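You operate a simulated robot arm through the tools that you are given. There is no shell and no other tool. Be economical: measure what you need, move in short steps, check, and stop when the job is done.

You run a simulated robot arm. Do the job below in one go: nothing can be reset, and whatever is moved stays where it is left.

TASK
Fetch the bottle that says "Wool Wash" from the table and stand it in the inside of the suitcase. Then take the polish dauber and leave it on the drying rack. Then open the upper chest drawer, take the wall tile from the upper shelf by the door and leave it in the inside of the upper chest drawer and shut the drawer again. Do these in the order given. Set down upright: bottle, polish dauber.

Only the result counts: the job must be done as asked and must still hold three seconds after the hand-in. Knocking over, shifting, dropping, spilling or breaking anything else fails it.

THE ROBOT
A 7-joint arm with a vacuum gripper on a trunk, on a base that drives. Base frame: it is fixed to the floor where the robot stands at the start and does not move with it; the origin is under the middle of the robot, x ahead of it, y to its left, z up. Readings come in cm, degrees, newtons and seconds.
Its first joint turns from -166.0 to 166.0 degrees. Places, roughly: drying rack [70, -210, 110]; inside of the suitcase [-120, -20, 50]; inside of the upper chest drawer [90, 230, 50]; upper chest drawer [90, 230, 60]; wall tile (10x10x2 cm) [240, -210, 120]. Payload 1.06 kg.
Tool frame: the origin (TCP) lies in the middle of the cups' lips, and z points out of the cups. The gripper has 1 cup of 2.4 cm across, covering 2.4 by 2.4 cm (tool x, y); the bellows give 0.8 cm. With the vacuum on, a cup seals on a smooth face that it is pressed against (1 to 4 N); it does not hold porous or soft things. The pull reaches 23 N.
Orientation is that of the tool frame in the base frame, as a unit quaternion [w, x, y, z]. With the cups facing straight down, the tool's x points along the base's -x, its y along +y and its z along -z.

THE INTERFACE
- The arm moves only by the tool apply_moves. Its argument "targets" is a list of rows, each a list of 3 entries, a list of its own where there are three numbers: the shift along the base's x, y, z in cm, then the turn, a rotation vector about the base's x, y, z in degrees, then the vacuum: 1 switches it on, 0 off. In form: [[[x, y, z], [wx, wy, wz], vac], ...]. A call has 1 to 20 rows; each row shifts and turns the commanded pose from where the row before left it. A row lasts 0.2 s, in which the tool goes at most 5 cm and 8.6 degrees; a call with a longer step from one row to the next is refused whole, and so is a gripper value outside its range. Where a pose cannot be reached the arm comes as near as it can. A force on the tool above 40 N (or 10 N above the force at the start of the call, whichever is more), or a blocked arm, ends the call early, and 0.2 s more pass. The pull builds up within a second once a cup has sealed. Time passes only in rows, and 0.2 s behind the last, so rows that do not move give it time. It gives the time, the measured TCP pose, the force on the tool (base axes) and the pull of the vacuum at its end, in the units of the frame above (readings bear some noise), with the torque about the TCP (base axes, N m) and any sound that the robot's microphone picked up.
- Cameras (640 x 400 px; columns grow to the right, rows downward): "scene" is now at [12.96, 15.39, 145.12]; the picture's right is [-0.88, -0.47, 0.00], its down [-0.42, 0.79, -0.45] and it looks along [0.21, -0.39, -0.89] (base axes); focal length 214 px, centre (320, 200). "wrist" rides on the gripper at [7.8, 1.9, -9.6] in the tool frame; the picture's right is [-0.23, 0.97, 0.00], its down [-0.71, -0.17, -0.69] and it looks along [-0.67, -0.16, 0.73] (tool axes); focal length 243 px, centre (320, 200). There is no depth. A picture from a camera that has moved, and an enlarged one, comes with that camera's place and axes in the base frame and with its lens.
- snapshot(camera): a new picture of that camera. The clock stands still meanwhile.
- base_move(legs): drives the robot by 1 to 6 legs, each [ahead, left, turn to the left] in cm, cm and degrees, along the robot's own axes; the way and the turn of a leg run together, so that a leg with both is an arc; at most 150 cm and 180 degrees a leg. The arm and the cameras ride along, it lands a little off, and it stops where it bumps. It gives what a move gives.
- aim_head(pan, tilt): turns the head with the scene camera to pan (to the left, within 120 degrees either way) and tilt (down, from -29 to 69), counted from straight ahead of the robot. It gives what a move gives.
- zoom(camera, box): a new picture of the part [left, top, right, bottom] of that camera's present view, enlarged. The clock stands still meanwhile.
- hand_in(): hands the job in; it is judged then, once.

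Work in short steps. Places have to be worked out from the pictures, the camera data and where the tool is seen: move nearer, look again, correct. Check each grasp and each placing, and mend what went wrong. You have 165 turns and 120 pictures in all, those below and enlarged ones among them. Switch the vacuum off and draw the arm clear of the work before you hand the job in, unless the task says otherwise; then end with one line.

The tools are called after "Request:" as a command line: name --argument value ..., lists and objects as JSON in quotes. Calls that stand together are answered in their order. apply_moves: Moves the arm, as the interface text tells. Its arguments: {"type":"object","properties":{"targets":{"type":"array","items":{"type":"array"}}},"required":["targets"]} The other tools are called the same way: base_move (legs) drives the base; aim_head (pan, tilt) turns the head that bears the scene camera; snapshot (camera) takes a picture; zoom (camera, box) takes an enlarged picture of a part of a camera's view; hand_in () hands the job in.

At the start:

```text
time: 0.0
tool_pos: [68.32, 18.75, 105.97]
tcp_rot: [0.0, 0.001, 1.0, 0.0]
wrist_force: [-0.2, 0.1, -0.5]
ft_torque: [0.0, 0.02, 0.01]
pull: 0.1
robot x, y, heading: [-0.23, 0.22, 0.0]
head pan, tilt: [-62.2, 63.5]
```

scene: 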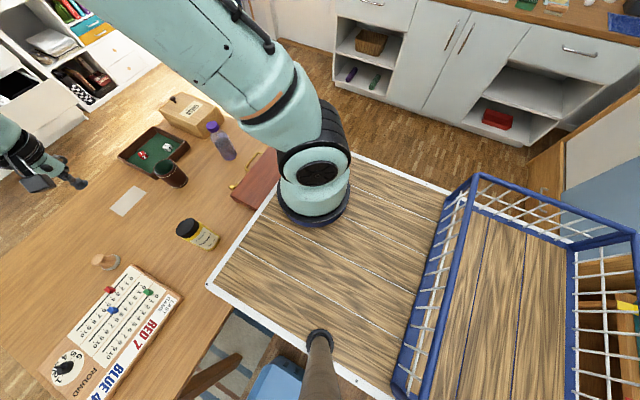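
wrist: 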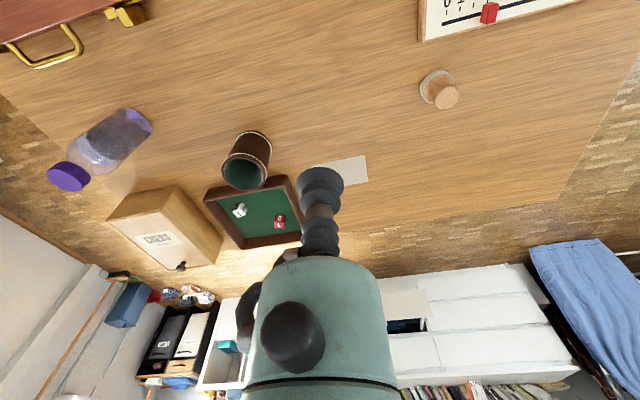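

The table with several bottles is in front; I look around with the head to survey the scene.

Request:
aim_head --pan 0 --tilt 35

Request:
snapshot --camera "scene"

Request:
aim_head --pan -75 --tilt 25

Request:
snapshot --camera "scene"

Request:
aim_head --pan 75 --tilt 25

Request:
snapshot --camera "scene"

Request:
aim_head --pan 120 --tilt 40

Request:
snapshot --camera "scene"

```text
time: 1.3
tool_pos: [68.36, 18.65, 105.95]
tcp_rot: [0.0, 0.0, 1.0, 0.0]
wrist_force: [0.3, -0.6, 0.5]
ft_torque: [0.0, 0.01, -0.02]
pull: 0.0
robot x, y, heading: [0.23, 0.08, -0.2]
head pan, tilt: [0.0, 35.0]
```

```text
117 pictures are left
camera scene: at [18.85, 20.92, 148.94], right [0.0, -1.0, 0.0], down [-0.57, 0.0, -0.82], along [0.82, 0.0, -0.57], focal length 214 px, centre (320, 200)
```

scene: 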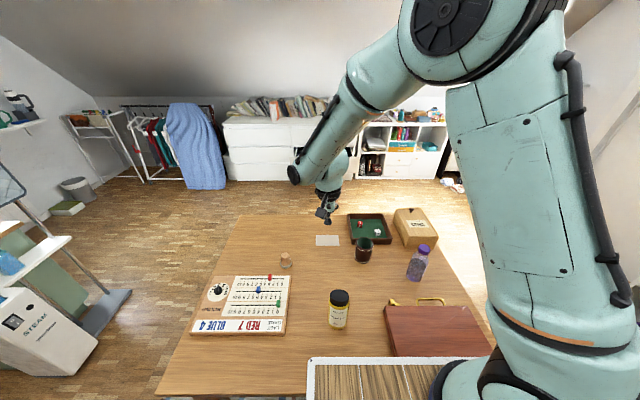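

```text
time: 2.8
tool_pos: [68.35, 18.59, 105.9]
tcp_rot: [0.0, 0.001, 1.0, 0.0]
wrist_force: [0.1, -0.4, -0.9]
ft_torque: [-0.01, 0.01, 0.02]
pull: 0.1
robot x, y, heading: [-0.2, -0.27, 0.0]
head pan, tilt: [-75.0, 25.0]
```

```text
116 pictures are left
camera scene: at [12.43, 12.02, 150.52], right [-0.97, -0.26, 0.0], down [-0.11, 0.41, -0.91], along [0.24, -0.88, -0.42], focal length 214 px, centre (320, 200)
```

scene: 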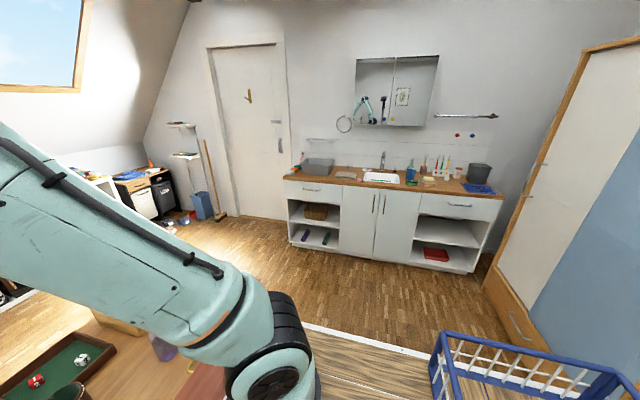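

```text
time: 5.1
tool_pos: [68.32, 18.58, 105.78]
tcp_rot: [0.001, -0.001, 1.0, 0.0]
wrist_force: [0.0, -0.3, 0.4]
ft_torque: [-0.01, 0.0, -0.03]
pull: 0.0
robot x, y, heading: [-0.17, -0.24, 0.1]
head pan, tilt: [75.0, 25.0]
```

```text
115 pictures are left
camera scene: at [12.43, 29.82, 150.52], right [0.97, -0.26, 0.0], down [-0.11, -0.41, -0.91], along [0.23, 0.88, -0.42], focal length 214 px, centre (320, 200)
```

scene: 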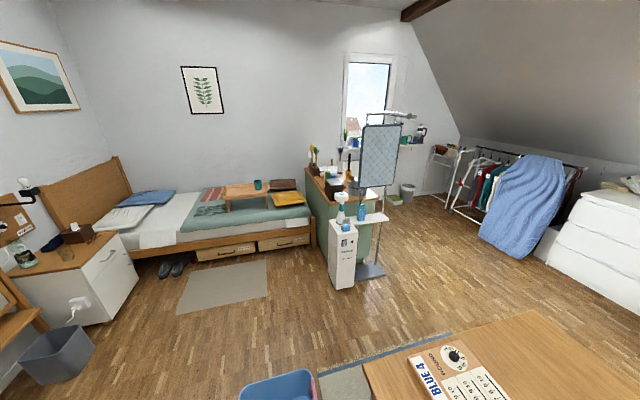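

```text
time: 6.3
tool_pos: [68.31, 18.66, 105.94]
tcp_rot: [0.0, 0.0, 1.0, -0.001]
wrist_force: [-0.4, -0.3, 0.7]
ft_torque: [0.0, 0.02, 0.0]
pull: 0.1
robot x, y, heading: [-0.05, -0.09, -0.1]
head pan, tilt: [120.0, 40.0]
```

```text
114 pictures are left
camera scene: at [5.79, 28.29, 148.19], right [0.87, 0.5, 0.0], down [0.32, -0.56, -0.77], along [-0.38, 0.66, -0.64], focal length 214 px, centre (320, 200)
```

scene: 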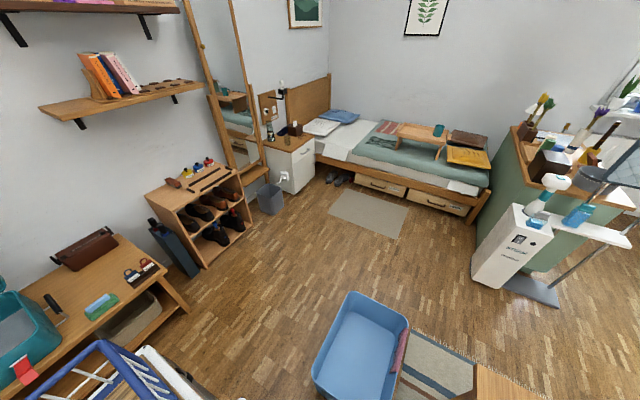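

I check the bottles' labels and look toward the suitcase behind.

Request:
zoom --camera "scene" --box '[0, 200, 260, 400]'

Request:
aim_head --pan -10 --tilt 45

Request:
zoom --camera "scene" --box '[160, 100, 480, 300]'

Request:
aim_head --pan -120 --tilt 40

Request:
snapshot --camera "scene"

```text
2.00 times, centred on (130, 300) of scene
camera zoom: at [5.79, 28.29, 148.19], right [0.87, 0.5, 0.0], down [0.32, -0.56, -0.77], along [-0.38, 0.66, -0.64], focal length 429 px, centre (700, 0)
```

zoom: 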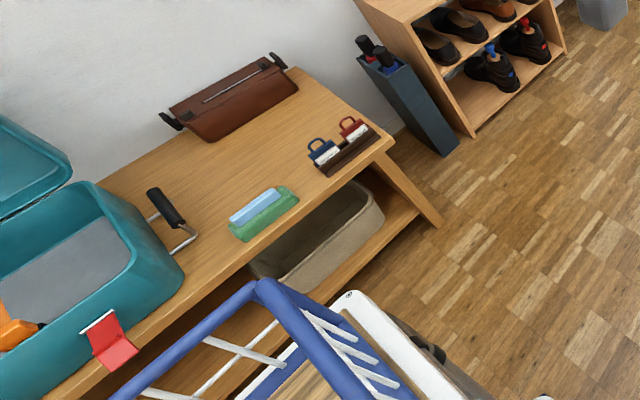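

```text
time: 8.4
tool_pos: [68.29, 18.53, 105.86]
tcp_rot: [0.0, -0.001, 1.0, 0.0]
wrist_force: [0.1, 0.3, 0.1]
ft_torque: [0.01, 0.02, 0.01]
pull: 0.0
robot x, y, heading: [-0.02, -0.09, 0.2]
head pan, tilt: [-10.0, 45.0]
```

```text
2.00 times, centred on (320, 200) of scene
camera zoom: at [18.05, 19.51, 147.47], right [-0.17, -0.98, 0.0], down [-0.7, 0.12, -0.71], along [0.7, -0.12, -0.71], focal length 429 px, centre (320, 200)
```

zoom: 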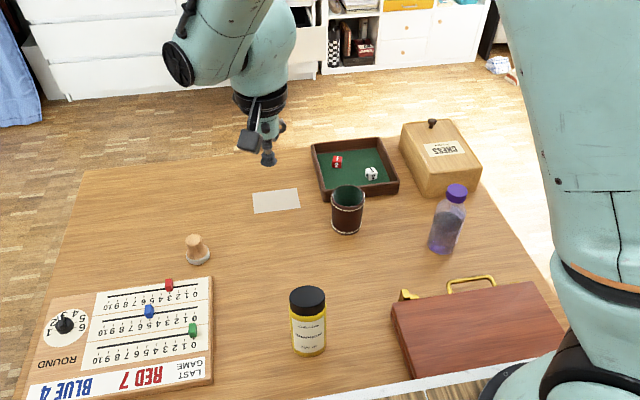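

```text
time: 10.2
tool_pos: [68.27, 18.63, 105.9]
tcp_rot: [0.001, 0.001, 1.0, -0.001]
wrist_force: [-0.1, 0.2, 0.5]
ft_torque: [0.01, 0.02, 0.0]
pull: 0.2
robot x, y, heading: [-0.04, 0.25, -0.1]
head pan, tilt: [-120.0, 40.0]
```

```text
111 pictures are left
camera scene: at [5.79, 13.56, 148.19], right [-0.87, 0.5, 0.0], down [0.32, 0.56, -0.77], along [-0.38, -0.66, -0.64], focal length 214 px, centre (320, 200)
```

scene: 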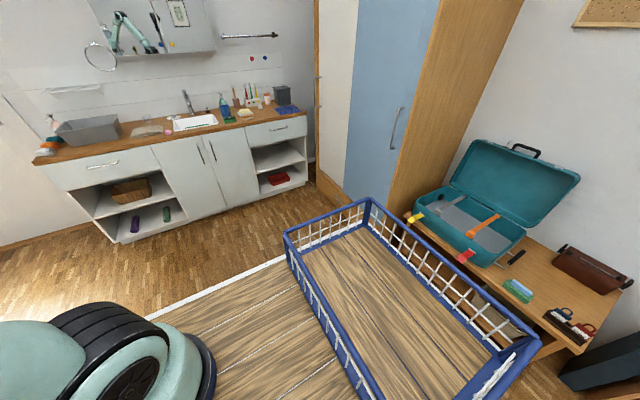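

I zoom hard onto both bottles to read labels.

Request:
aim_head --pan -10 --tilt 45

Request:
zoom --camera "scene" --box '[290, 235, 338, 285]'

Request:
zoom --camera "scene" --box '[362, 185, 404, 232]'

```text
time: 12.1
tool_pos: [68.38, 18.47, 105.79]
tcp_rot: [-0.001, 0.0, 1.0, 0.0]
wrist_force: [-0.4, 0.3, -0.2]
ft_torque: [-0.01, 0.03, 0.02]
pull: 0.2
robot x, y, heading: [-0.24, -0.22, 0.1]
head pan, tilt: [-10.0, 45.0]
```

```text
8.00 times, centred on (314, 260) of scene
camera zoom: at [18.05, 19.51, 147.47], right [-0.17, -0.98, 0.0], down [-0.7, 0.12, -0.71], along [0.7, -0.12, -0.71], focal length 1716 px, centre (368, -280)
```

zoom: 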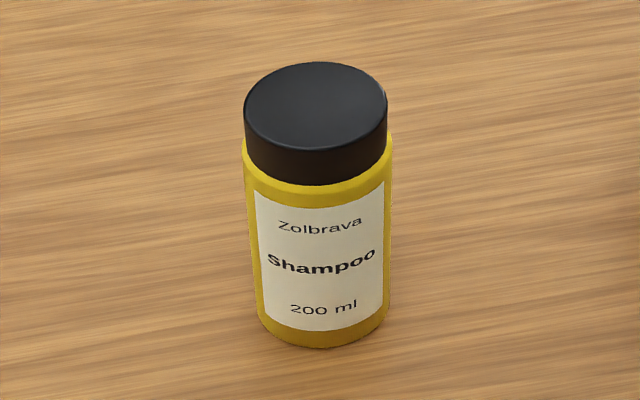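

```text
8.51 times, centred on (383, 208) of scene
camera zoom: at [18.05, 19.51, 147.47], right [-0.17, -0.98, 0.0], down [-0.7, 0.12, -0.71], along [0.7, -0.12, -0.71], focal length 1825 px, centre (-216, 128)
```

zoom: 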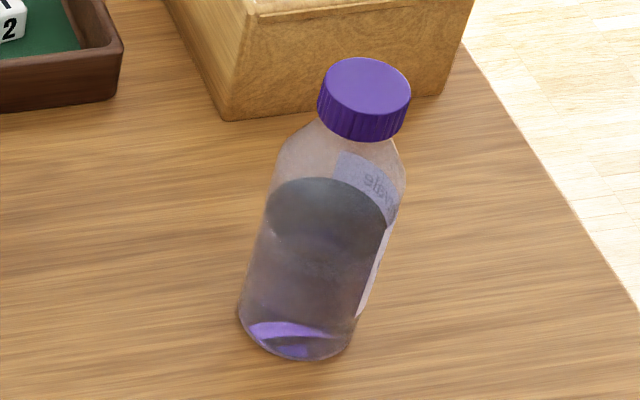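

The purple-capped bottle (about [71.5, -16.5], cap top z≈91) is the likely Wool Wash, since the other is Shampoo. I move over near it and look with the wrist camera.

Request:
apply_moves --targets '[[[0, -4.4, 0], [0, 0, 0], 0], [[0, -4.4, 0], [0, 0, 0], 0], [[0, -4.4, 0], [0, 0, 0], 0], [[0, -4.4, 0], [0, 0, 0], 0], [[0.8, -4.4, 0], [0, 0, 0], 0], [[0.8, -4.4, 0], [0, 0, 0], 0], [[0.8, -4.4, -1], [0, 0, 0], 0], [[0.8, -4.2, -2], [0, 0, 0], 0]]'

Request:
snapshot --camera "wrist"

Request:
zoom --camera "scene" --box '[240, 100, 480, 250]'

```text
time: 13.9
tool_pos: [71.5, -16.44, 102.81]
tcp_rot: [0.001, -0.001, 1.0, 0.0]
wrist_force: [-0.5, 0.7, -0.1]
ft_torque: [0.0, -0.01, 0.02]
pull: 0.1
robot x, y, heading: [-0.73, 0.21, -0.1]
head pan, tilt: [-10.0, 45.0]
```

```text
108 pictures are left
camera wrist: at [63.77, -14.45, 112.31], right [0.23, 0.97, 0.0], down [0.71, -0.17, 0.69], along [0.67, -0.16, -0.73], focal length 243 px, centre (320, 200)
```

wrist: 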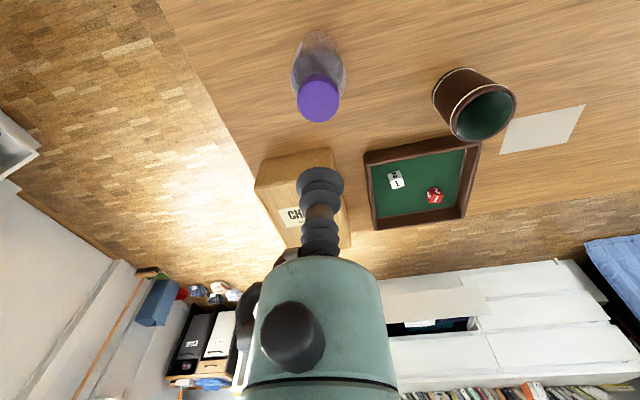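

```text
2.67 times, centred on (360, 175) of scene
camera zoom: at [18.0, 19.56, 147.46], right [-0.17, -0.98, 0.0], down [-0.7, 0.12, -0.71], along [0.7, -0.12, -0.71], focal length 572 px, centre (213, 267)
```

zoom: 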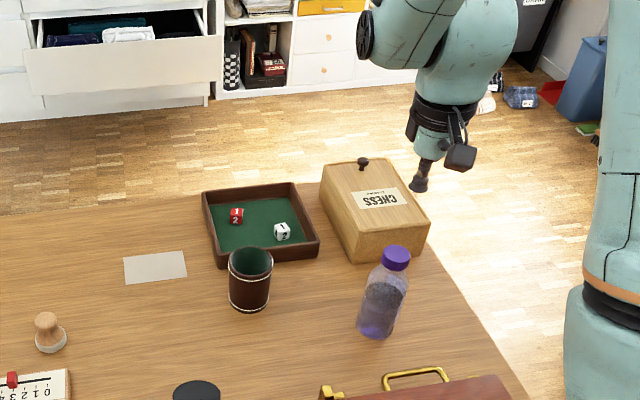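

The wrist view also puts the cap top at about (71.5, -16.4, 91). I descend with vacuum on, slowly at the end.

Request:
apply_moves --targets '[[[0, 0, -3], [0, 0, 0], 1], [[0, 0, -3], [0, 0, 0], 1], [[0, 0, -2.5], [0, 0, 0], 1], [[0, 0, -1.5], [0, 0, 0], 1], [[0, 0, -0.8], [0, 0, 0], 1]]'

Request:
zoom --camera "scene" --box '[340, 130, 460, 230]'

```text
time: 15.1
tool_pos: [71.43, -16.38, 92.06]
tcp_rot: [0.001, 0.0, 1.0, 0.0]
wrist_force: [0.5, 0.6, 0.7]
ft_torque: [-0.02, -0.01, 0.01]
pull: 0.1
robot x, y, heading: [0.16, 0.02, 0.2]
head pan, tilt: [-10.0, 45.0]
```

```text
4.00 times, centred on (400, 180) of scene
camera zoom: at [18.04, 19.51, 147.47], right [-0.17, -0.98, 0.0], down [-0.7, 0.12, -0.71], along [0.7, -0.12, -0.71], focal length 858 px, centre (0, 280)
```

zoom: 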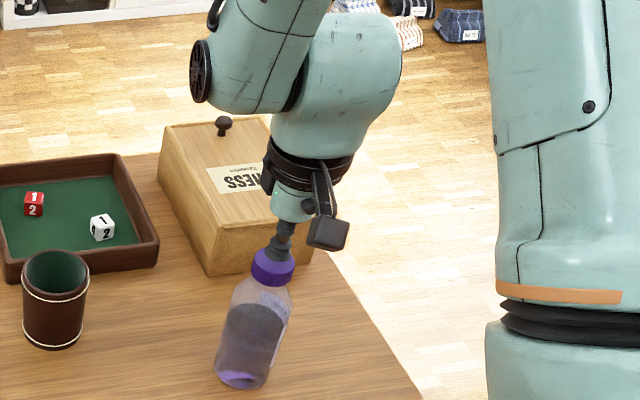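

Cup is just above the cap. I press in small steps.

Request:
apply_moves --targets '[[[0, 0, -0.4], [0, 0, 0], 1], [[0, 0, -0.4], [0, 0, 0], 1], [[0, 0, -0.3], [0, 0, 0], 1], [[0, 0, 0], [0, 0, 0], 1]]'

```text
time: 16.1
tool_pos: [71.51, -16.39, 90.97]
tcp_rot: [0.001, 0.0, 1.0, 0.0]
wrist_force: [0.5, -0.2, -3.0]
ft_torque: [0.07, 0.08, 0.03]
pull: 22.8
robot x, y, heading: [0.14, -0.5, 0.2]
head pan, tilt: [-10.0, 45.0]
```

Sealed (pull 22.8 N). I lift and look at the label.

Request:
apply_moves --targets '[[[0, 0, 0], [0, 0, 0], 1], [[0, 0, 1], [0, 0, 0], 1], [[0, 0, 2], [0, 0, 0], 1], [[0, 0, 3], [0, 0, 0], 1], [[0, 0, 3], [0, 0, 0], 1], [[0, 0, 3], [0, 0, 0], 1], [[0, 0, 3], [0, 0, 0], 1], [[0, 0, 3], [0, 0, 0], 1], [[0, 0, 3], [0, 0, 0], 1], [[0, 0, 0], [0, 0, 0], 1]]'

Request:
snapshot --camera "scene"

```text
time: 18.3
tool_pos: [71.55, -16.4, 112.0]
tcp_rot: [0.0, 0.0, 1.0, 0.0]
wrist_force: [0.1, -0.2, -3.0]
ft_torque: [0.03, 0.05, 0.02]
pull: 22.2
robot x, y, heading: [0.02, -0.08, 0.0]
head pan, tilt: [-10.0, 45.0]
```

```text
105 pictures are left
camera scene: at [18.06, 19.5, 147.47], right [-0.17, -0.98, 0.0], down [-0.7, 0.12, -0.71], along [0.7, -0.12, -0.71], focal length 214 px, centre (320, 200)
```

scene: 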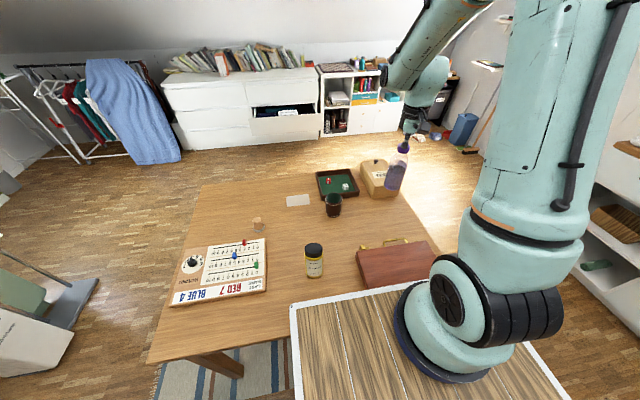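

Bottle held. I spin it to expose the label to the head camera.

Request:
apply_moves --targets '[[[0, 0, 0], [0, 0, -8.5], 1], [[0, 0, 0], [0, 0, -8.5], 1], [[0, 0, 0], [0, 0, -8.5], 1], [[0, 0, 0], [0, 0, -8.5], 1], [[0, 0, 0], [0, 0, -8.5], 1], [[0, 0, 0], [0, 0, -8.5], 1], [[0, 0, 0], [0, 0, -8.5], 1], [[0, 0, 0], [0, 0, -8.5], 1], [[0, 0, 0], [0, 0, -8.5], 1], [[0, 0, 0], [0, 0, -8.5], 1], [[0, 0, 0], [0, 0, -8.5], 1], [[0, 0, 0], [0, 0, 0], 1]]'

Request:
zoom --camera "scene" --box '[360, 110, 440, 210]'

```text
time: 20.9
tool_pos: [71.56, -16.52, 111.87]
tcp_rot: [0.0, 0.729, 0.684, 0.0]
wrist_force: [-1.0, -0.7, -2.7]
ft_torque: [0.05, -0.11, 0.0]
pull: 22.6
robot x, y, heading: [-0.13, -0.07, 0.0]
head pan, tilt: [-10.0, 45.0]
```

```text
4.00 times, centred on (400, 160) of scene
camera zoom: at [18.05, 19.5, 147.47], right [-0.17, -0.98, 0.0], down [-0.7, 0.12, -0.71], along [0.7, -0.12, -0.71], focal length 858 px, centre (0, 360)
```

zoom: 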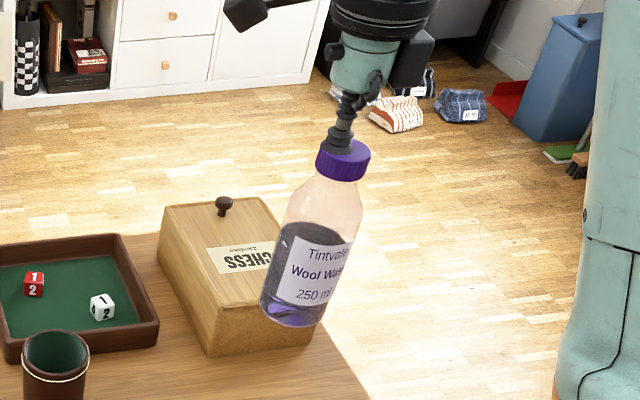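

It reads "Wool Wash" — confirmed. I rotate back, raise and retract, then back off the table and turn around.

Request:
apply_moves --targets '[[[-1, 0, 1], [0, 0, 8.5], 1], [[-1, 0, 1], [0, 0, 8.5], 1], [[-1, 0, 1], [0, 0, 8.5], 1], [[-1, 0, 1], [0, 0, 8.5], 1], [[-1, 0, 1], [0, 0, 8.5], 1], [[-1, 0, 1], [0, 0, 8.5], 1], [[-1, 0, 1], [0, 0, 8.5], 1], [[-1, 0, 1], [0, 0, 8.5], 1], [[-1, 0, 0], [0, 0, 8.5], 1], [[-1, 0, 0], [0, 0, 8.5], 1], [[0, 0, 0], [0, 0, 8.5], 1], [[0, 0, 0], [0, 0, 0], 1]]'

Request:
base_move --legs '[[-25, 0, 0], [0, 0, 178]]'

Request:
aim_head --pan -5 --tilt 40

Request:
snapshot --camera "scene"

```text
time: 23.5
tool_pos: [61.45, -16.4, 120.04]
tcp_rot: [0.0, -0.001, 1.0, 0.0]
wrist_force: [-0.1, -0.5, -1.9]
ft_torque: [0.02, 0.07, 0.0]
pull: 23.2
robot x, y, heading: [0.14, 0.13, 0.2]
head pan, tilt: [-10.0, 45.0]
```

```text
time: 32.6
tool_pos: [-86.32, 18.12, 120.0]
tcp_rot: [0.0, 1.0, -0.013, 0.0]
wrist_force: [-0.2, 0.0, -2.2]
ft_torque: [-0.01, -0.06, 0.0]
pull: 23.1
robot x, y, heading: [-25.42, -0.16, 178.4]
head pan, tilt: [-10.0, 45.0]
```

```text
time: 33.3
tool_pos: [-86.34, 17.89, 119.92]
tcp_rot: [0.0, 1.0, -0.012, 0.0]
wrist_force: [-0.3, -0.2, -2.2]
ft_torque: [-0.01, -0.02, 0.03]
pull: 23.3
robot x, y, heading: [-24.98, 0.0, 178.3]
head pan, tilt: [-5.0, 40.0]
```

```text
103 pictures are left
camera scene: at [-44.25, -19.84, 148.19], right [0.11, 0.99, 0.0], down [0.64, -0.07, -0.77], along [-0.76, 0.09, -0.64], focal length 214 px, centre (320, 200)
```

scene: 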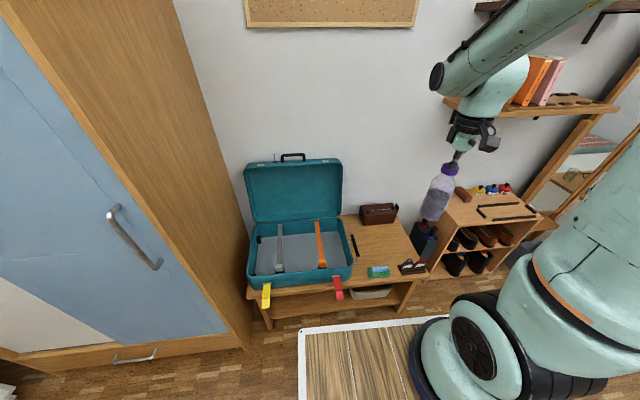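

Bottle still held; suitcase is ahead. I zoom in on it.

Request:
zoom --camera "scene" --box '[230, 145, 370, 305]'

Request:
zoom --camera "scene" --box '[370, 170, 570, 300]'

```text
2.50 times, centred on (300, 225) of scene
camera zoom: at [-44.25, -19.84, 148.19], right [0.11, 0.99, 0.0], down [0.64, -0.07, -0.77], along [-0.76, 0.09, -0.64], focal length 536 px, centre (370, 138)
```

zoom: 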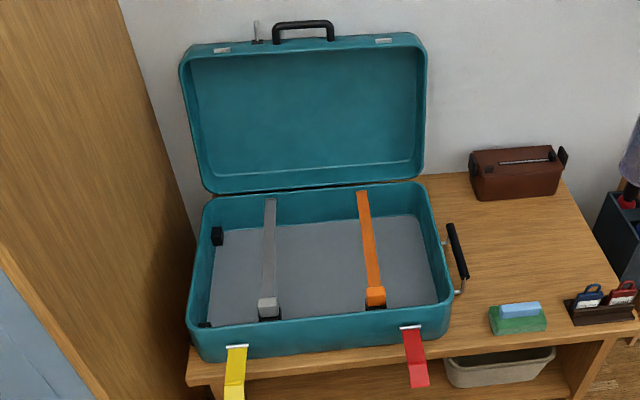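

```text
3.08 times, centred on (470, 235) of scene
camera zoom: at [-44.25, -19.84, 148.19], right [0.11, 0.99, 0.0], down [0.64, -0.07, -0.77], along [-0.76, 0.09, -0.64], focal length 660 px, centre (-142, 92)
```

zoom: 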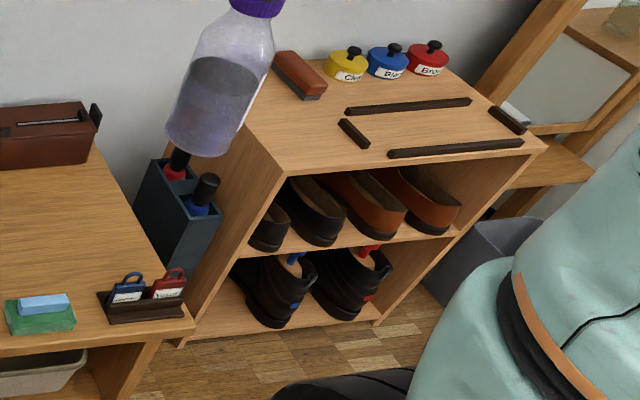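

Suitcase floor centre between the straps is near (-117.5, -23.5). I drive 20 cm nearer, then carry the bottle over it.

Request:
base_move --legs '[[20, 0, 0]]'

Request:
apply_moves --targets '[[[0, -2, 0], [0, 0, 0], 1], [[0, -4, 0], [0, 0, 0], 1], [[0, -4, 0], [0, 0, 0], 1], [[0, -4, 0], [0, 0, 0], 1], [[0, -4, 0], [0, 0, 0], 1], [[-1, -4, 0], [0, 0, 0], 1], [[-2, -4, 0], [0, 0, 0], 1], [[-2, -4, 0], [0, 0, 0], 1], [[-2, -4, 0], [0, 0, 0], 1], [[-2, -4, 0], [0, 0, 0], 1], [[-1, -3, 0], [0, 0, 0], 1], [[0, 0, 0], [0, 0, 0], 1]]'

Request:
aim_head --pan 0 --tilt 45

Request:
snapshot --camera "scene"

Request:
snapshot --camera "wrist"

```text
time: 34.9
tool_pos: [-106.39, 18.66, 119.85]
tcp_rot: [0.0, 1.0, -0.014, 0.0]
wrist_force: [0.0, 0.0, -2.5]
ft_torque: [-0.02, -0.03, -0.03]
pull: 23.1
robot x, y, heading: [-45.76, 0.7, 178.4]
head pan, tilt: [-5.0, 40.0]
```

```text
time: 37.5
tool_pos: [-116.39, -22.41, 120.09]
tcp_rot: [0.0, 1.0, -0.015, 0.0]
wrist_force: [0.7, -0.3, -3.2]
ft_torque: [-0.01, -0.04, -0.02]
pull: 23.1
robot x, y, heading: [-45.39, 0.32, 178.4]
head pan, tilt: [-5.0, 40.0]
```

```text
time: 38.2
tool_pos: [-116.4, -22.34, 120.02]
tcp_rot: [-0.001, 1.0, -0.014, 0.0]
wrist_force: [0.9, -0.5, -2.4]
ft_torque: [0.01, -0.03, 0.0]
pull: 22.6
robot x, y, heading: [-45.44, 0.28, 178.7]
head pan, tilt: [0.0, 45.0]
```

```text
100 pictures are left
camera scene: at [-64.08, -20.03, 147.47], right [0.03, 1.0, 0.0], down [0.71, -0.02, -0.71], along [-0.71, 0.02, -0.71], focal length 214 px, centre (320, 200)
```

scene: 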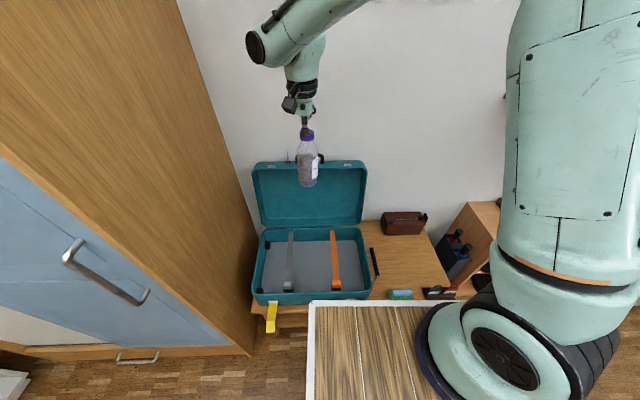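

```text
99 pictures are left
camera wrist: at [-108.51, -24.41, 129.46], right [-0.26, -0.97, 0.0], down [-0.7, 0.19, 0.69], along [-0.66, 0.18, -0.73], focal length 243 px, centre (320, 200)
```

wrist: 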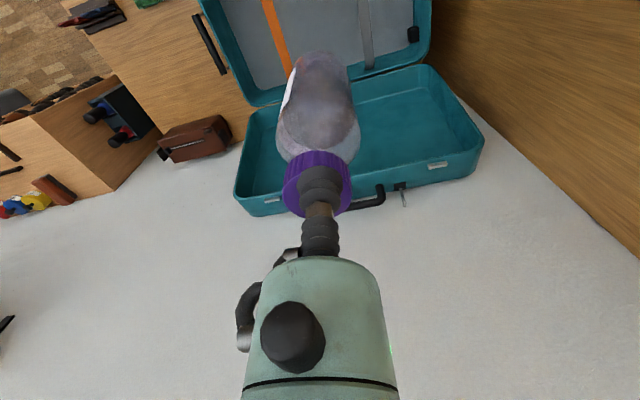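

Alignment is good: straps at y≈-34 and -11, bottle at (-116.4, -22.4). I lower it to z=80 and recheck.

Request:
apply_moves --targets '[[[0, 0, -2], [0, 0, 0], 1], [[0, 0, -4], [0, 0, 0], 1], [[0, 0, -4], [0, 0, 0], 1], [[0, 0, -4], [0, 0, 0], 1], [[0, 0, -4], [0, 0, 0], 1], [[0, 0, -4], [0, 0, 0], 1], [[0, 0, -4], [0, 0, 0], 1], [[0, 0, -4], [0, 0, 0], 1], [[0, 0, -4], [0, 0, 0], 1], [[0, 0, -4], [0, 0, 0], 1], [[0, 0, -2], [0, 0, 0], 1], [[0, 0, 0], [0, 0, 0], 1]]'

Request:
zoom --camera "scene" --box '[220, 100, 420, 320]'

```text
time: 40.8
tool_pos: [-116.33, -22.46, 79.85]
tcp_rot: [-0.001, 1.0, -0.013, 0.0]
wrist_force: [-0.2, 0.6, -1.5]
ft_torque: [-0.07, -0.02, -0.03]
pull: 22.8
robot x, y, heading: [-45.43, 0.79, 178.4]
head pan, tilt: [0.0, 45.0]
```

```text
1.82 times, centred on (320, 210) of scene
camera zoom: at [-64.07, -20.03, 147.46], right [0.03, 1.0, 0.0], down [0.71, -0.02, -0.71], along [-0.71, 0.02, -0.71], focal length 390 px, centre (320, 182)
```

zoom: 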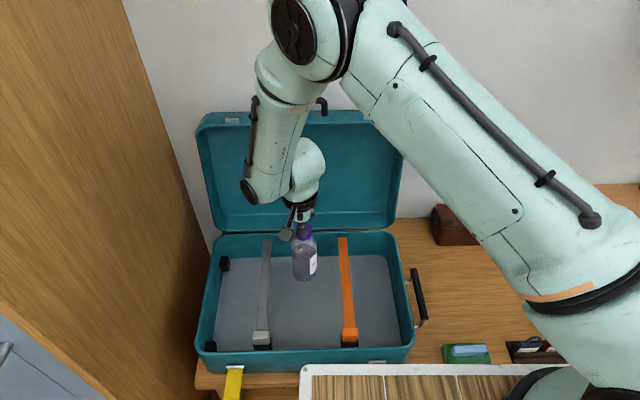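

Clear of lid and straps. I lower further, slowly, until contact.

Request:
apply_moves --targets '[[[0, 0, -2], [0, 0, 0], 1], [[0, 0, -2], [0, 0, 0], 1], [[0, 0, -2], [0, 0, 0], 1], [[0, 0, -2], [0, 0, 0], 1], [[0, 0, -1.5], [0, 0, 0], 1], [[0, 0, -1], [0, 0, 0], 1], [[0, 0, -0.5], [0, 0, 0], 1], [[0, 0, -0.5], [0, 0, 0], 1]]'

Request:
zoom --camera "scene" --box '[270, 200, 350, 300]'

```text
time: 42.6
tool_pos: [-116.36, -22.4, 68.47]
tcp_rot: [0.0, 1.0, -0.014, 0.0]
wrist_force: [0.2, 1.0, -3.8]
ft_torque: [-0.06, -0.04, 0.01]
pull: 22.6
robot x, y, heading: [-45.44, 0.31, 178.5]
head pan, tilt: [0.0, 45.0]
```

```text
4.00 times, centred on (310, 250) of scene
camera zoom: at [-64.07, -20.03, 147.46], right [0.03, 1.0, 0.0], down [0.71, -0.02, -0.71], along [-0.71, 0.02, -0.71], focal length 858 px, centre (360, 0)
```

zoom: 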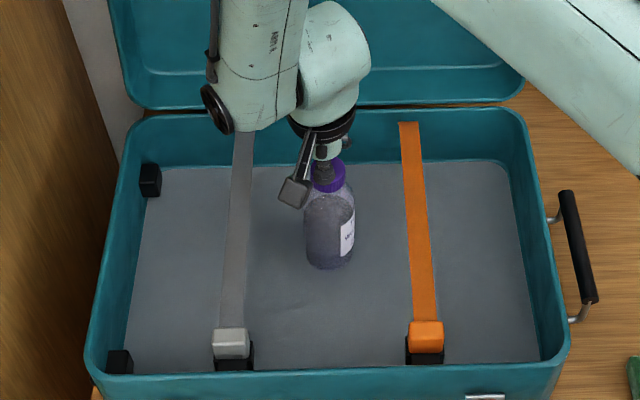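

Bottom is at about z=51.5; I continue in 0.4 cm steps watching force.

Request:
apply_moves --targets '[[[0, 0, -0.4], [0, 0, 0], 1], [[0, 0, -0.4], [0, 0, 0], 1], [[0, 0, -0.4], [0, 0, 0], 1], [[0, 0, -0.4], [0, 0, 0], 1]]'

```text
time: 43.6
tool_pos: [-116.36, -22.37, 66.91]
tcp_rot: [-0.001, 1.0, -0.015, -0.001]
wrist_force: [0.1, -0.7, -3.1]
ft_torque: [-0.03, -0.07, -0.02]
pull: 23.1
robot x, y, heading: [-45.49, 0.38, 178.4]
head pan, tilt: [0.0, 45.0]
```

Request:
apply_moves --targets '[[[0, 0, -0.4], [0, 0, 0], 1], [[0, 0, -0.4], [0, 0, 0], 1], [[0, 0, -0.3], [0, 0, 0], 1]]'

```text
time: 44.4
tool_pos: [-116.38, -22.23, 65.85]
tcp_rot: [0.001, 1.0, -0.014, -0.001]
wrist_force: [1.8, -1.4, 17.1]
ft_torque: [-0.06, 0.06, -0.04]
pull: 22.7
robot x, y, heading: [-45.04, 0.23, 178.7]
head pan, tilt: [0.0, 45.0]
```

Contact with the floor at 17 N. I ease up slightly, release and draw up.

Request:
apply_moves --targets '[[[0, 0, 0.3], [0, 0, 0], 1], [[0, 0, 0], [0, 0, 0], 0], [[0, 0, 0], [0, 0, 0], 0], [[0, 0, 0], [0, 0, 0], 0], [[0, 0, 0], [0, 0, 0], 0], [[0, 0, 0.3], [0, 0, 0], 0], [[0, 0, 0.4], [0, 0, 0], 0]]'

Request:
zoom --camera "scene" --box '[270, 200, 350, 300]'

```text
time: 46.0
tool_pos: [-116.33, -22.31, 66.67]
tcp_rot: [-0.001, 1.0, -0.014, 0.0]
wrist_force: [0.0, 0.1, 0.3]
ft_torque: [-0.03, -0.02, 0.02]
pull: 0.0
robot x, y, heading: [-45.62, 0.56, 178.4]
head pan, tilt: [0.0, 45.0]
```

```text
4.00 times, centred on (310, 250) of scene
camera zoom: at [-64.07, -20.03, 147.46], right [0.03, 1.0, 0.0], down [0.71, -0.02, -0.71], along [-0.71, 0.02, -0.71], focal length 858 px, centre (360, 0)
```

zoom: 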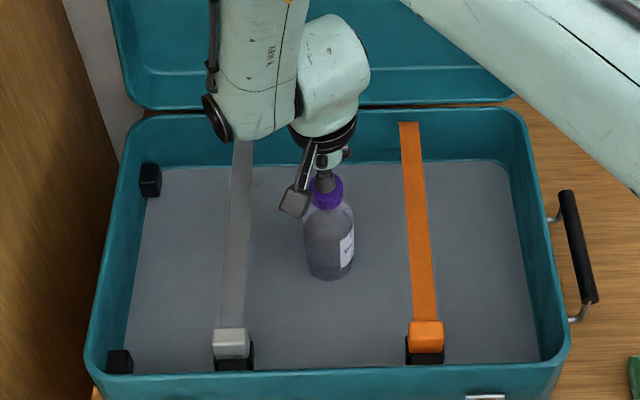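

Released and upright. I raise the arm to a travel height, then check the bottle and look around for the polish dauber.

Request:
apply_moves --targets '[[[0, 0, 1], [0, 0, 0], 0], [[0, 0, 2], [0, 0, 0], 0], [[0, 0, 4], [0, 0, 0], 0], [[0, 0, 5], [0, 0, 0], 0], [[0, 0, 5], [0, 0, 0], 0], [[0, 0, 5], [0, 0, 0], 0], [[0, 0, 5], [0, 0, 0], 0], [[0, 0, 5], [0, 0, 0], 0], [[0, 0, 5], [0, 0, 0], 0], [[0, 0, 5], [0, 0, 0], 0], [[0, 0, 5], [0, 0, 0], 0], [[0, 0, 5], [0, 0, 0], 0]]'

Request:
snapshot --camera "scene"

Request:
aim_head --pan -40 --tilt 30

Request:
snapshot --camera "scene"

Request:
aim_head --pan 55 --tilt 20

Request:
snapshot --camera "scene"

```text
time: 48.6
tool_pos: [-116.36, -22.29, 118.91]
tcp_rot: [0.0, 1.0, -0.014, 0.0]
wrist_force: [-0.3, 0.4, -0.2]
ft_torque: [-0.05, 0.0, -0.01]
pull: 0.0
robot x, y, heading: [-45.18, 0.69, 178.2]
head pan, tilt: [0.0, 45.0]
```

```text
95 pictures are left
camera scene: at [-64.1, -20.05, 147.46], right [0.03, 1.0, 0.0], down [0.71, -0.02, -0.71], along [-0.71, 0.02, -0.71], focal length 214 px, centre (320, 200)
```

scene: 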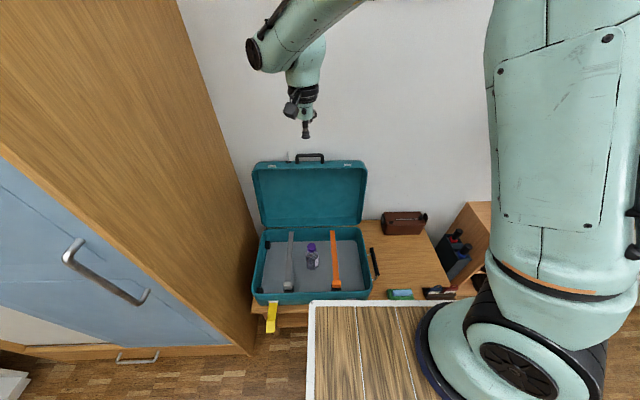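

```text
time: 49.6
tool_pos: [-116.53, -22.19, 118.71]
tcp_rot: [0.0, 1.0, -0.014, 0.0]
wrist_force: [0.2, 0.0, 0.4]
ft_torque: [-0.01, -0.03, 0.01]
pull: 0.1
robot x, y, heading: [-45.24, 0.64, 178.4]
head pan, tilt: [-40.0, 30.0]
```

```text
94 pictures are left
camera scene: at [-62.71, -14.26, 149.72], right [0.66, 0.75, 0.0], down [0.37, -0.33, -0.87], along [-0.65, 0.57, -0.5], focal length 214 px, centre (320, 200)
```

scene: 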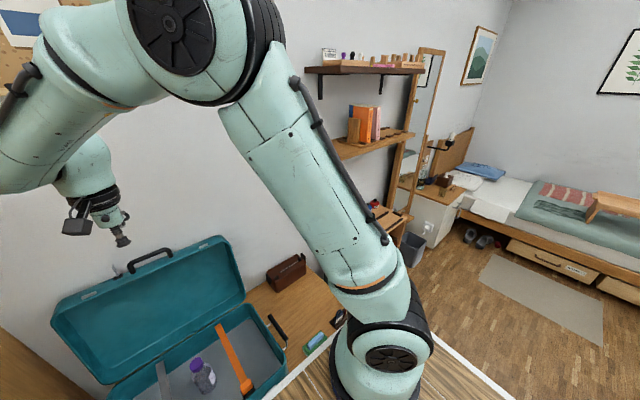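

```text
time: 51.4
tool_pos: [-116.4, -22.24, 118.76]
tcp_rot: [0.0, 1.0, -0.014, 0.0]
wrist_force: [0.0, 0.9, 0.3]
ft_torque: [-0.03, -0.02, 0.02]
pull: 0.1
robot x, y, heading: [-45.2, 0.45, 178.3]
head pan, tilt: [55.0, 20.0]
```

```text
93 pictures are left
camera scene: at [-61.5, -27.73, 151.33], right [-0.8, 0.6, 0.0], down [0.2, 0.27, -0.94], along [-0.56, -0.75, -0.34], focal length 214 px, centre (320, 200)
```

scene: 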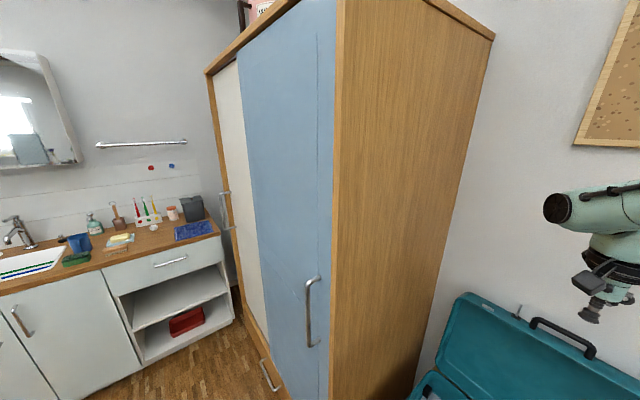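

I look at the wall shelves and the shoe rack in detail for the dauber.

Request:
aim_head --pan -48 --tilt 20

Request:
zoom --camera "scene" --box '[240, 60, 400, 160]'

Request:
zoom --camera "scene" --box '[240, 140, 400, 260]'

```text
time: 53.1
tool_pos: [-116.43, -22.26, 118.76]
tcp_rot: [0.0, 1.0, -0.014, 0.0]
wrist_force: [0.1, -0.9, -0.2]
ft_torque: [0.0, 0.0, -0.01]
pull: 0.0
robot x, y, heading: [-45.18, 0.43, 178.3]
head pan, tilt: [-48.0, 20.0]
```

```text
4.00 times, centred on (320, 110) of scene
camera zoom: at [-61.98, -13.17, 151.33], right [0.76, 0.65, 0.0], down [0.22, -0.26, -0.94], along [-0.61, 0.72, -0.34], focal length 858 px, centre (320, 560)
```

zoom: 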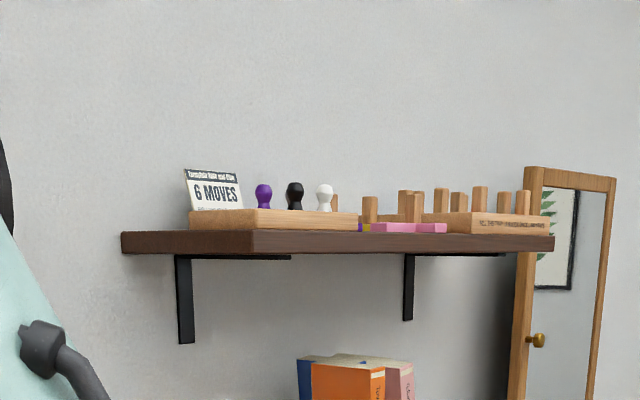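

```text
3.33 times, centred on (320, 200) of scene
camera zoom: at [-61.98, -13.17, 151.33], right [0.76, 0.65, 0.0], down [0.22, -0.26, -0.94], along [-0.61, 0.72, -0.34], focal length 715 px, centre (320, 200)
```

zoom: 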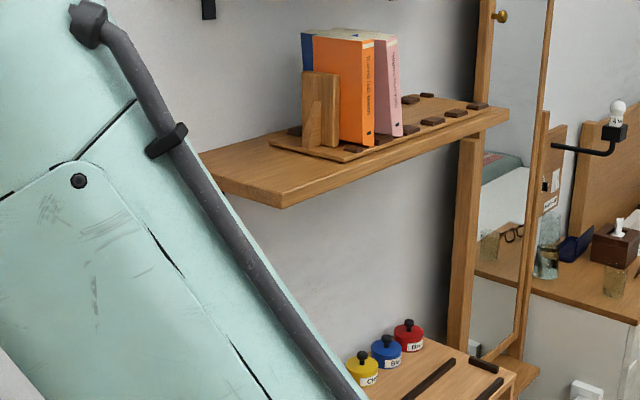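

Those are game pieces, not a dauber; the wooden knob with pale base on the table near (80, 36) is the candidate. I back off, turn back to the table and look.

Request:
base_move --legs '[[-20, 0, 0], [0, 0, -178.5]]'

Request:
aim_head --pan 5 --tilt 35

Request:
snapshot --camera "scene"

```text
time: 62.0
tool_pos: [44.96, 25.28, 118.85]
tcp_rot: [0.0, -0.004, 1.0, 0.0]
wrist_force: [0.0, 0.0, -0.1]
ft_torque: [0.02, 0.02, -0.03]
pull: 0.1
robot x, y, heading: [-25.3, 0.06, 0.3]
head pan, tilt: [-48.0, 20.0]
```

```text
time: 63.2
tool_pos: [44.87, 25.14, 118.93]
tcp_rot: [-0.001, -0.004, 1.0, 0.0]
wrist_force: [-0.6, 0.5, 0.0]
ft_torque: [0.01, 0.03, -0.01]
pull: 0.0
robot x, y, heading: [-25.32, 0.14, 0.5]
head pan, tilt: [5.0, 35.0]
```

```text
90 pictures are left
camera scene: at [-6.64, 21.79, 148.95], right [0.09, -1.0, 0.0], down [-0.57, -0.05, -0.82], along [0.82, 0.08, -0.57], focal length 214 px, centre (320, 200)
```

scene: 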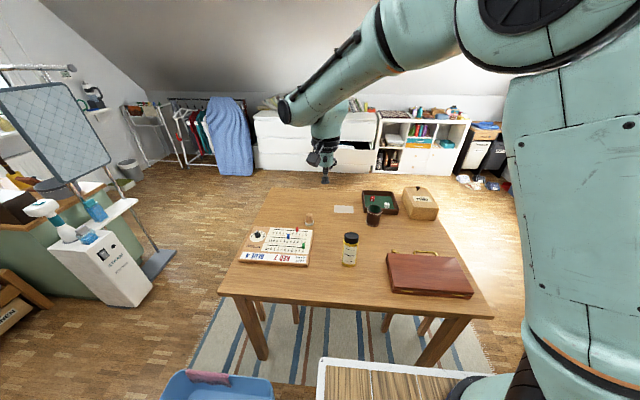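

Request:
zoom --camera "scene" --box '[290, 205, 330, 230]'

Request:
zoom --camera "scene" --box '[0, 80, 160, 320]'

Request:
zoom --camera "scene" --box '[340, 90, 520, 200]'

```text
16.00 times, centred on (310, 218) of scene
camera zoom: at [-6.64, 21.79, 148.95], right [0.09, -1.0, 0.0], down [-0.57, -0.05, -0.82], along [0.82, 0.08, -0.57], focal length 3432 px, centre (480, -80)
```

zoom: 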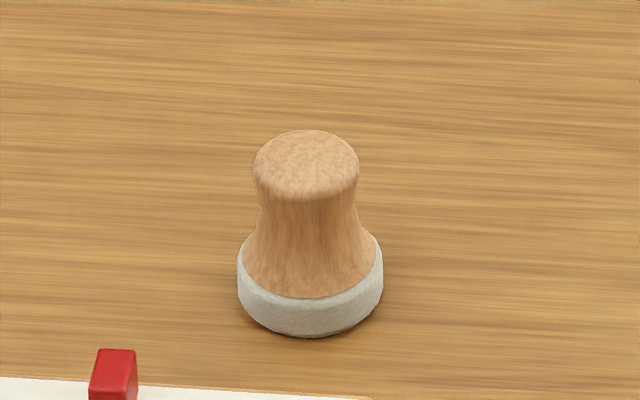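

```text
1.67 times, centred on (80, 200) of scene
camera zoom: at [-6.64, 21.79, 148.95], right [0.09, -1.0, 0.0], down [-0.57, -0.05, -0.82], along [0.82, 0.08, -0.57], focal length 358 px, centre (720, 200)
```

zoom: 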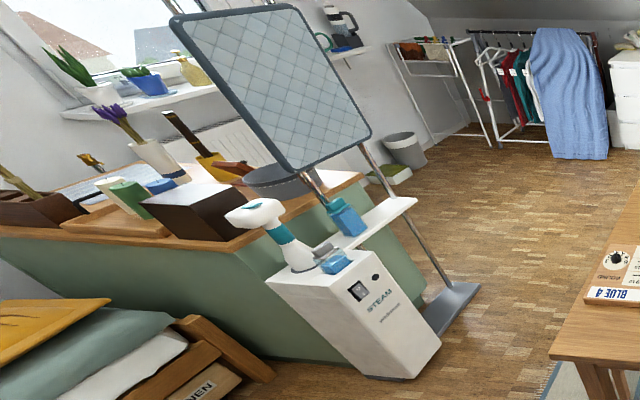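

```text
3.56 times, centred on (430, 145) of scene
camera zoom: at [-6.64, 21.79, 148.95], right [0.09, -1.0, 0.0], down [-0.57, -0.05, -0.82], along [0.82, 0.08, -0.57], focal length 763 px, centre (-71, 396)
```

zoom: 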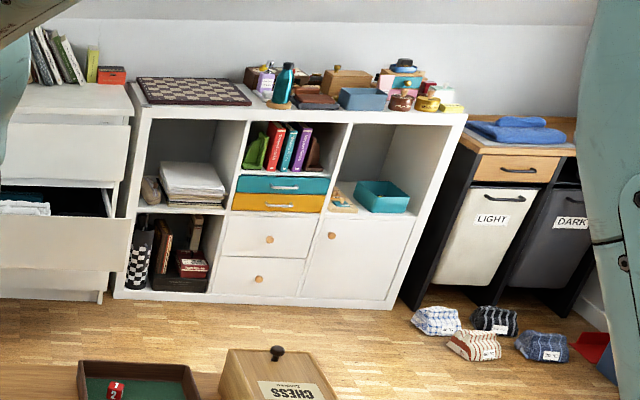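

That is the polish dauber (wood handle, felt base) at about (78, 35.4), top z≈80. I drive back up to the table and hover above it.

Request:
base_move --legs '[[24, 0, 0]]'

Request:
apply_moves --targets '[[[1, 1.5, -3], [0, 0, 0], 0], [[1, 1.5, -3], [0, 0, 0], 0], [[1, 1.5, -3], [0, 0, 0], 0], [[1, 1.5, -3], [0, 0, 0], 0], [[1, 1.5, -3], [0, 0, 0], 0], [[1, 1.5, -3], [0, 0, 0], 0], [[1, 1, -3], [0, 0, 0], 0], [[1, 0, -3], [0, 0, 0], 0]]'

Request:
snapshot --camera "wrist"

Request:
zoom --camera "scene" --box '[200, 150, 400, 275]'

```text
time: 65.0
tool_pos: [69.04, 25.35, 118.76]
tcp_rot: [0.0, -0.004, 1.0, 0.0]
wrist_force: [-0.8, 0.5, 0.0]
ft_torque: [0.03, 0.04, 0.01]
pull: 0.0
robot x, y, heading: [-1.15, 0.35, 0.4]
head pan, tilt: [5.0, 35.0]
```

```text
time: 66.8
tool_pos: [77.02, 35.33, 94.8]
tcp_rot: [0.0, -0.004, 1.0, 0.001]
wrist_force: [0.1, -0.1, 1.0]
ft_torque: [-0.01, 0.0, 0.03]
pull: 0.0
robot x, y, heading: [-0.99, -0.09, 0.5]
head pan, tilt: [5.0, 35.0]
```

```text
86 pictures are left
camera wrist: at [69.26, 37.24, 104.27], right [0.23, 0.97, 0.0], down [0.71, -0.17, 0.69], along [0.67, -0.16, -0.73], focal length 243 px, centre (320, 200)
```

wrist: 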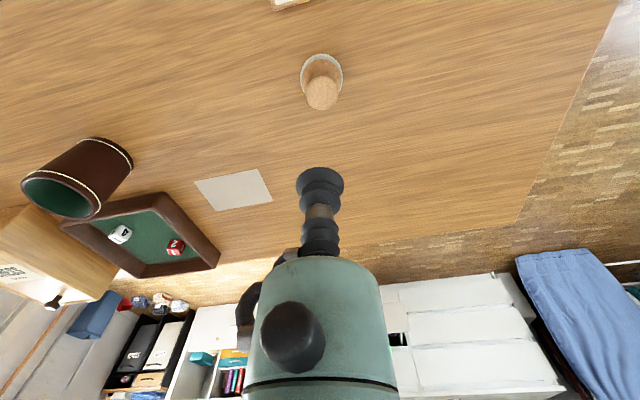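

```text
3.20 times, centred on (300, 212) of scene
camera zoom: at [17.48, 21.95, 148.95], right [0.09, -1.0, 0.0], down [-0.57, -0.05, -0.82], along [0.82, 0.08, -0.57], focal length 686 px, centre (384, 160)
```

zoom: 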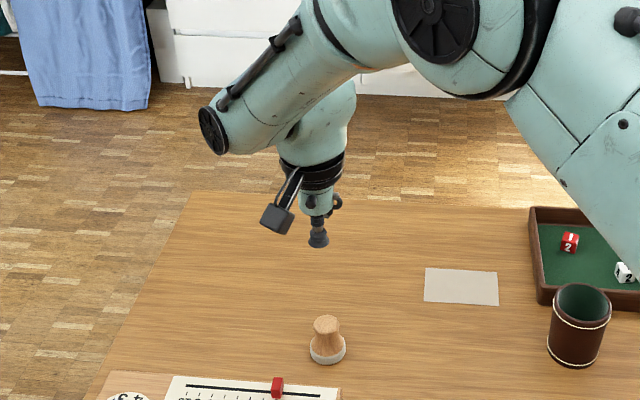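

All views agree on (77.5, 35.35), top at z≈80. I descend onto it with vacuum on.

Request:
apply_moves --targets '[[[0.4, 0, -3], [0, 0, 0], 1], [[0, 0, -3], [0, 0, 0], 1], [[0, 0, -3], [0, 0, 0], 1], [[0, 0, -2.5], [0, 0, 0], 1], [[0, 0, -1.2], [0, 0, 0], 1], [[0, 0, -0.5], [0, 0, 0], 1], [[0, 0, 0], [0, 0, 0], 1]]'

Request:
zoom --camera "scene" --box '[260, 220, 340, 270]'

```text
time: 68.4
tool_pos: [77.35, 35.37, 81.57]
tcp_rot: [0.0, -0.004, 1.0, 0.0]
wrist_force: [0.6, 0.7, 0.4]
ft_torque: [0.02, 0.0, 0.01]
pull: 0.1
robot x, y, heading: [-1.29, -0.24, 0.2]
head pan, tilt: [5.0, 35.0]
```

```text
8.00 times, centred on (300, 245) of scene
camera zoom: at [17.51, 21.97, 148.95], right [0.09, -1.0, 0.0], down [-0.57, -0.05, -0.82], along [0.82, 0.08, -0.57], focal length 1716 px, centre (480, -160)
```

zoom: 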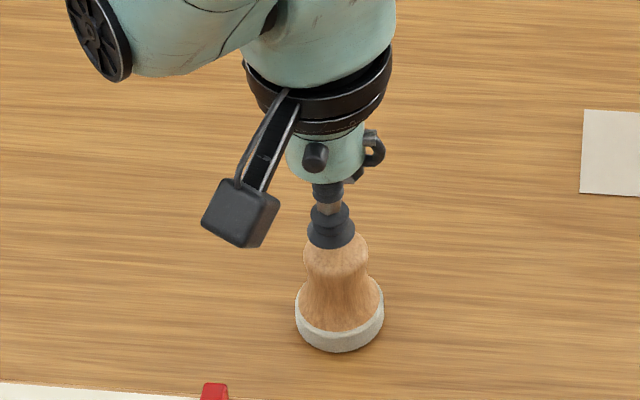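

Knob centre looks ~0.25 cm to the right (-y). I correct and press in small steps.

Request:
apply_moves --targets '[[[0, -0.25, -0.5], [0, 0, 0], 1], [[0, 0, -0.4], [0, 0, 0], 1], [[0, 0, -0.3], [0, 0, 0], 1], [[0, 0, -0.2], [0, 0, 0], 1], [[0, 0, 0], [0, 0, 0], 1], [[0, 0, 0], [0, 0, 0], 1]]'

```text
time: 69.8
tool_pos: [77.4, 35.11, 80.16]
tcp_rot: [0.0, -0.003, 1.0, 0.0]
wrist_force: [0.4, -0.6, 0.7]
ft_torque: [0.0, 0.02, 0.0]
pull: 22.8
robot x, y, heading: [-0.8, 0.29, 0.6]
head pan, tilt: [5.0, 35.0]
```

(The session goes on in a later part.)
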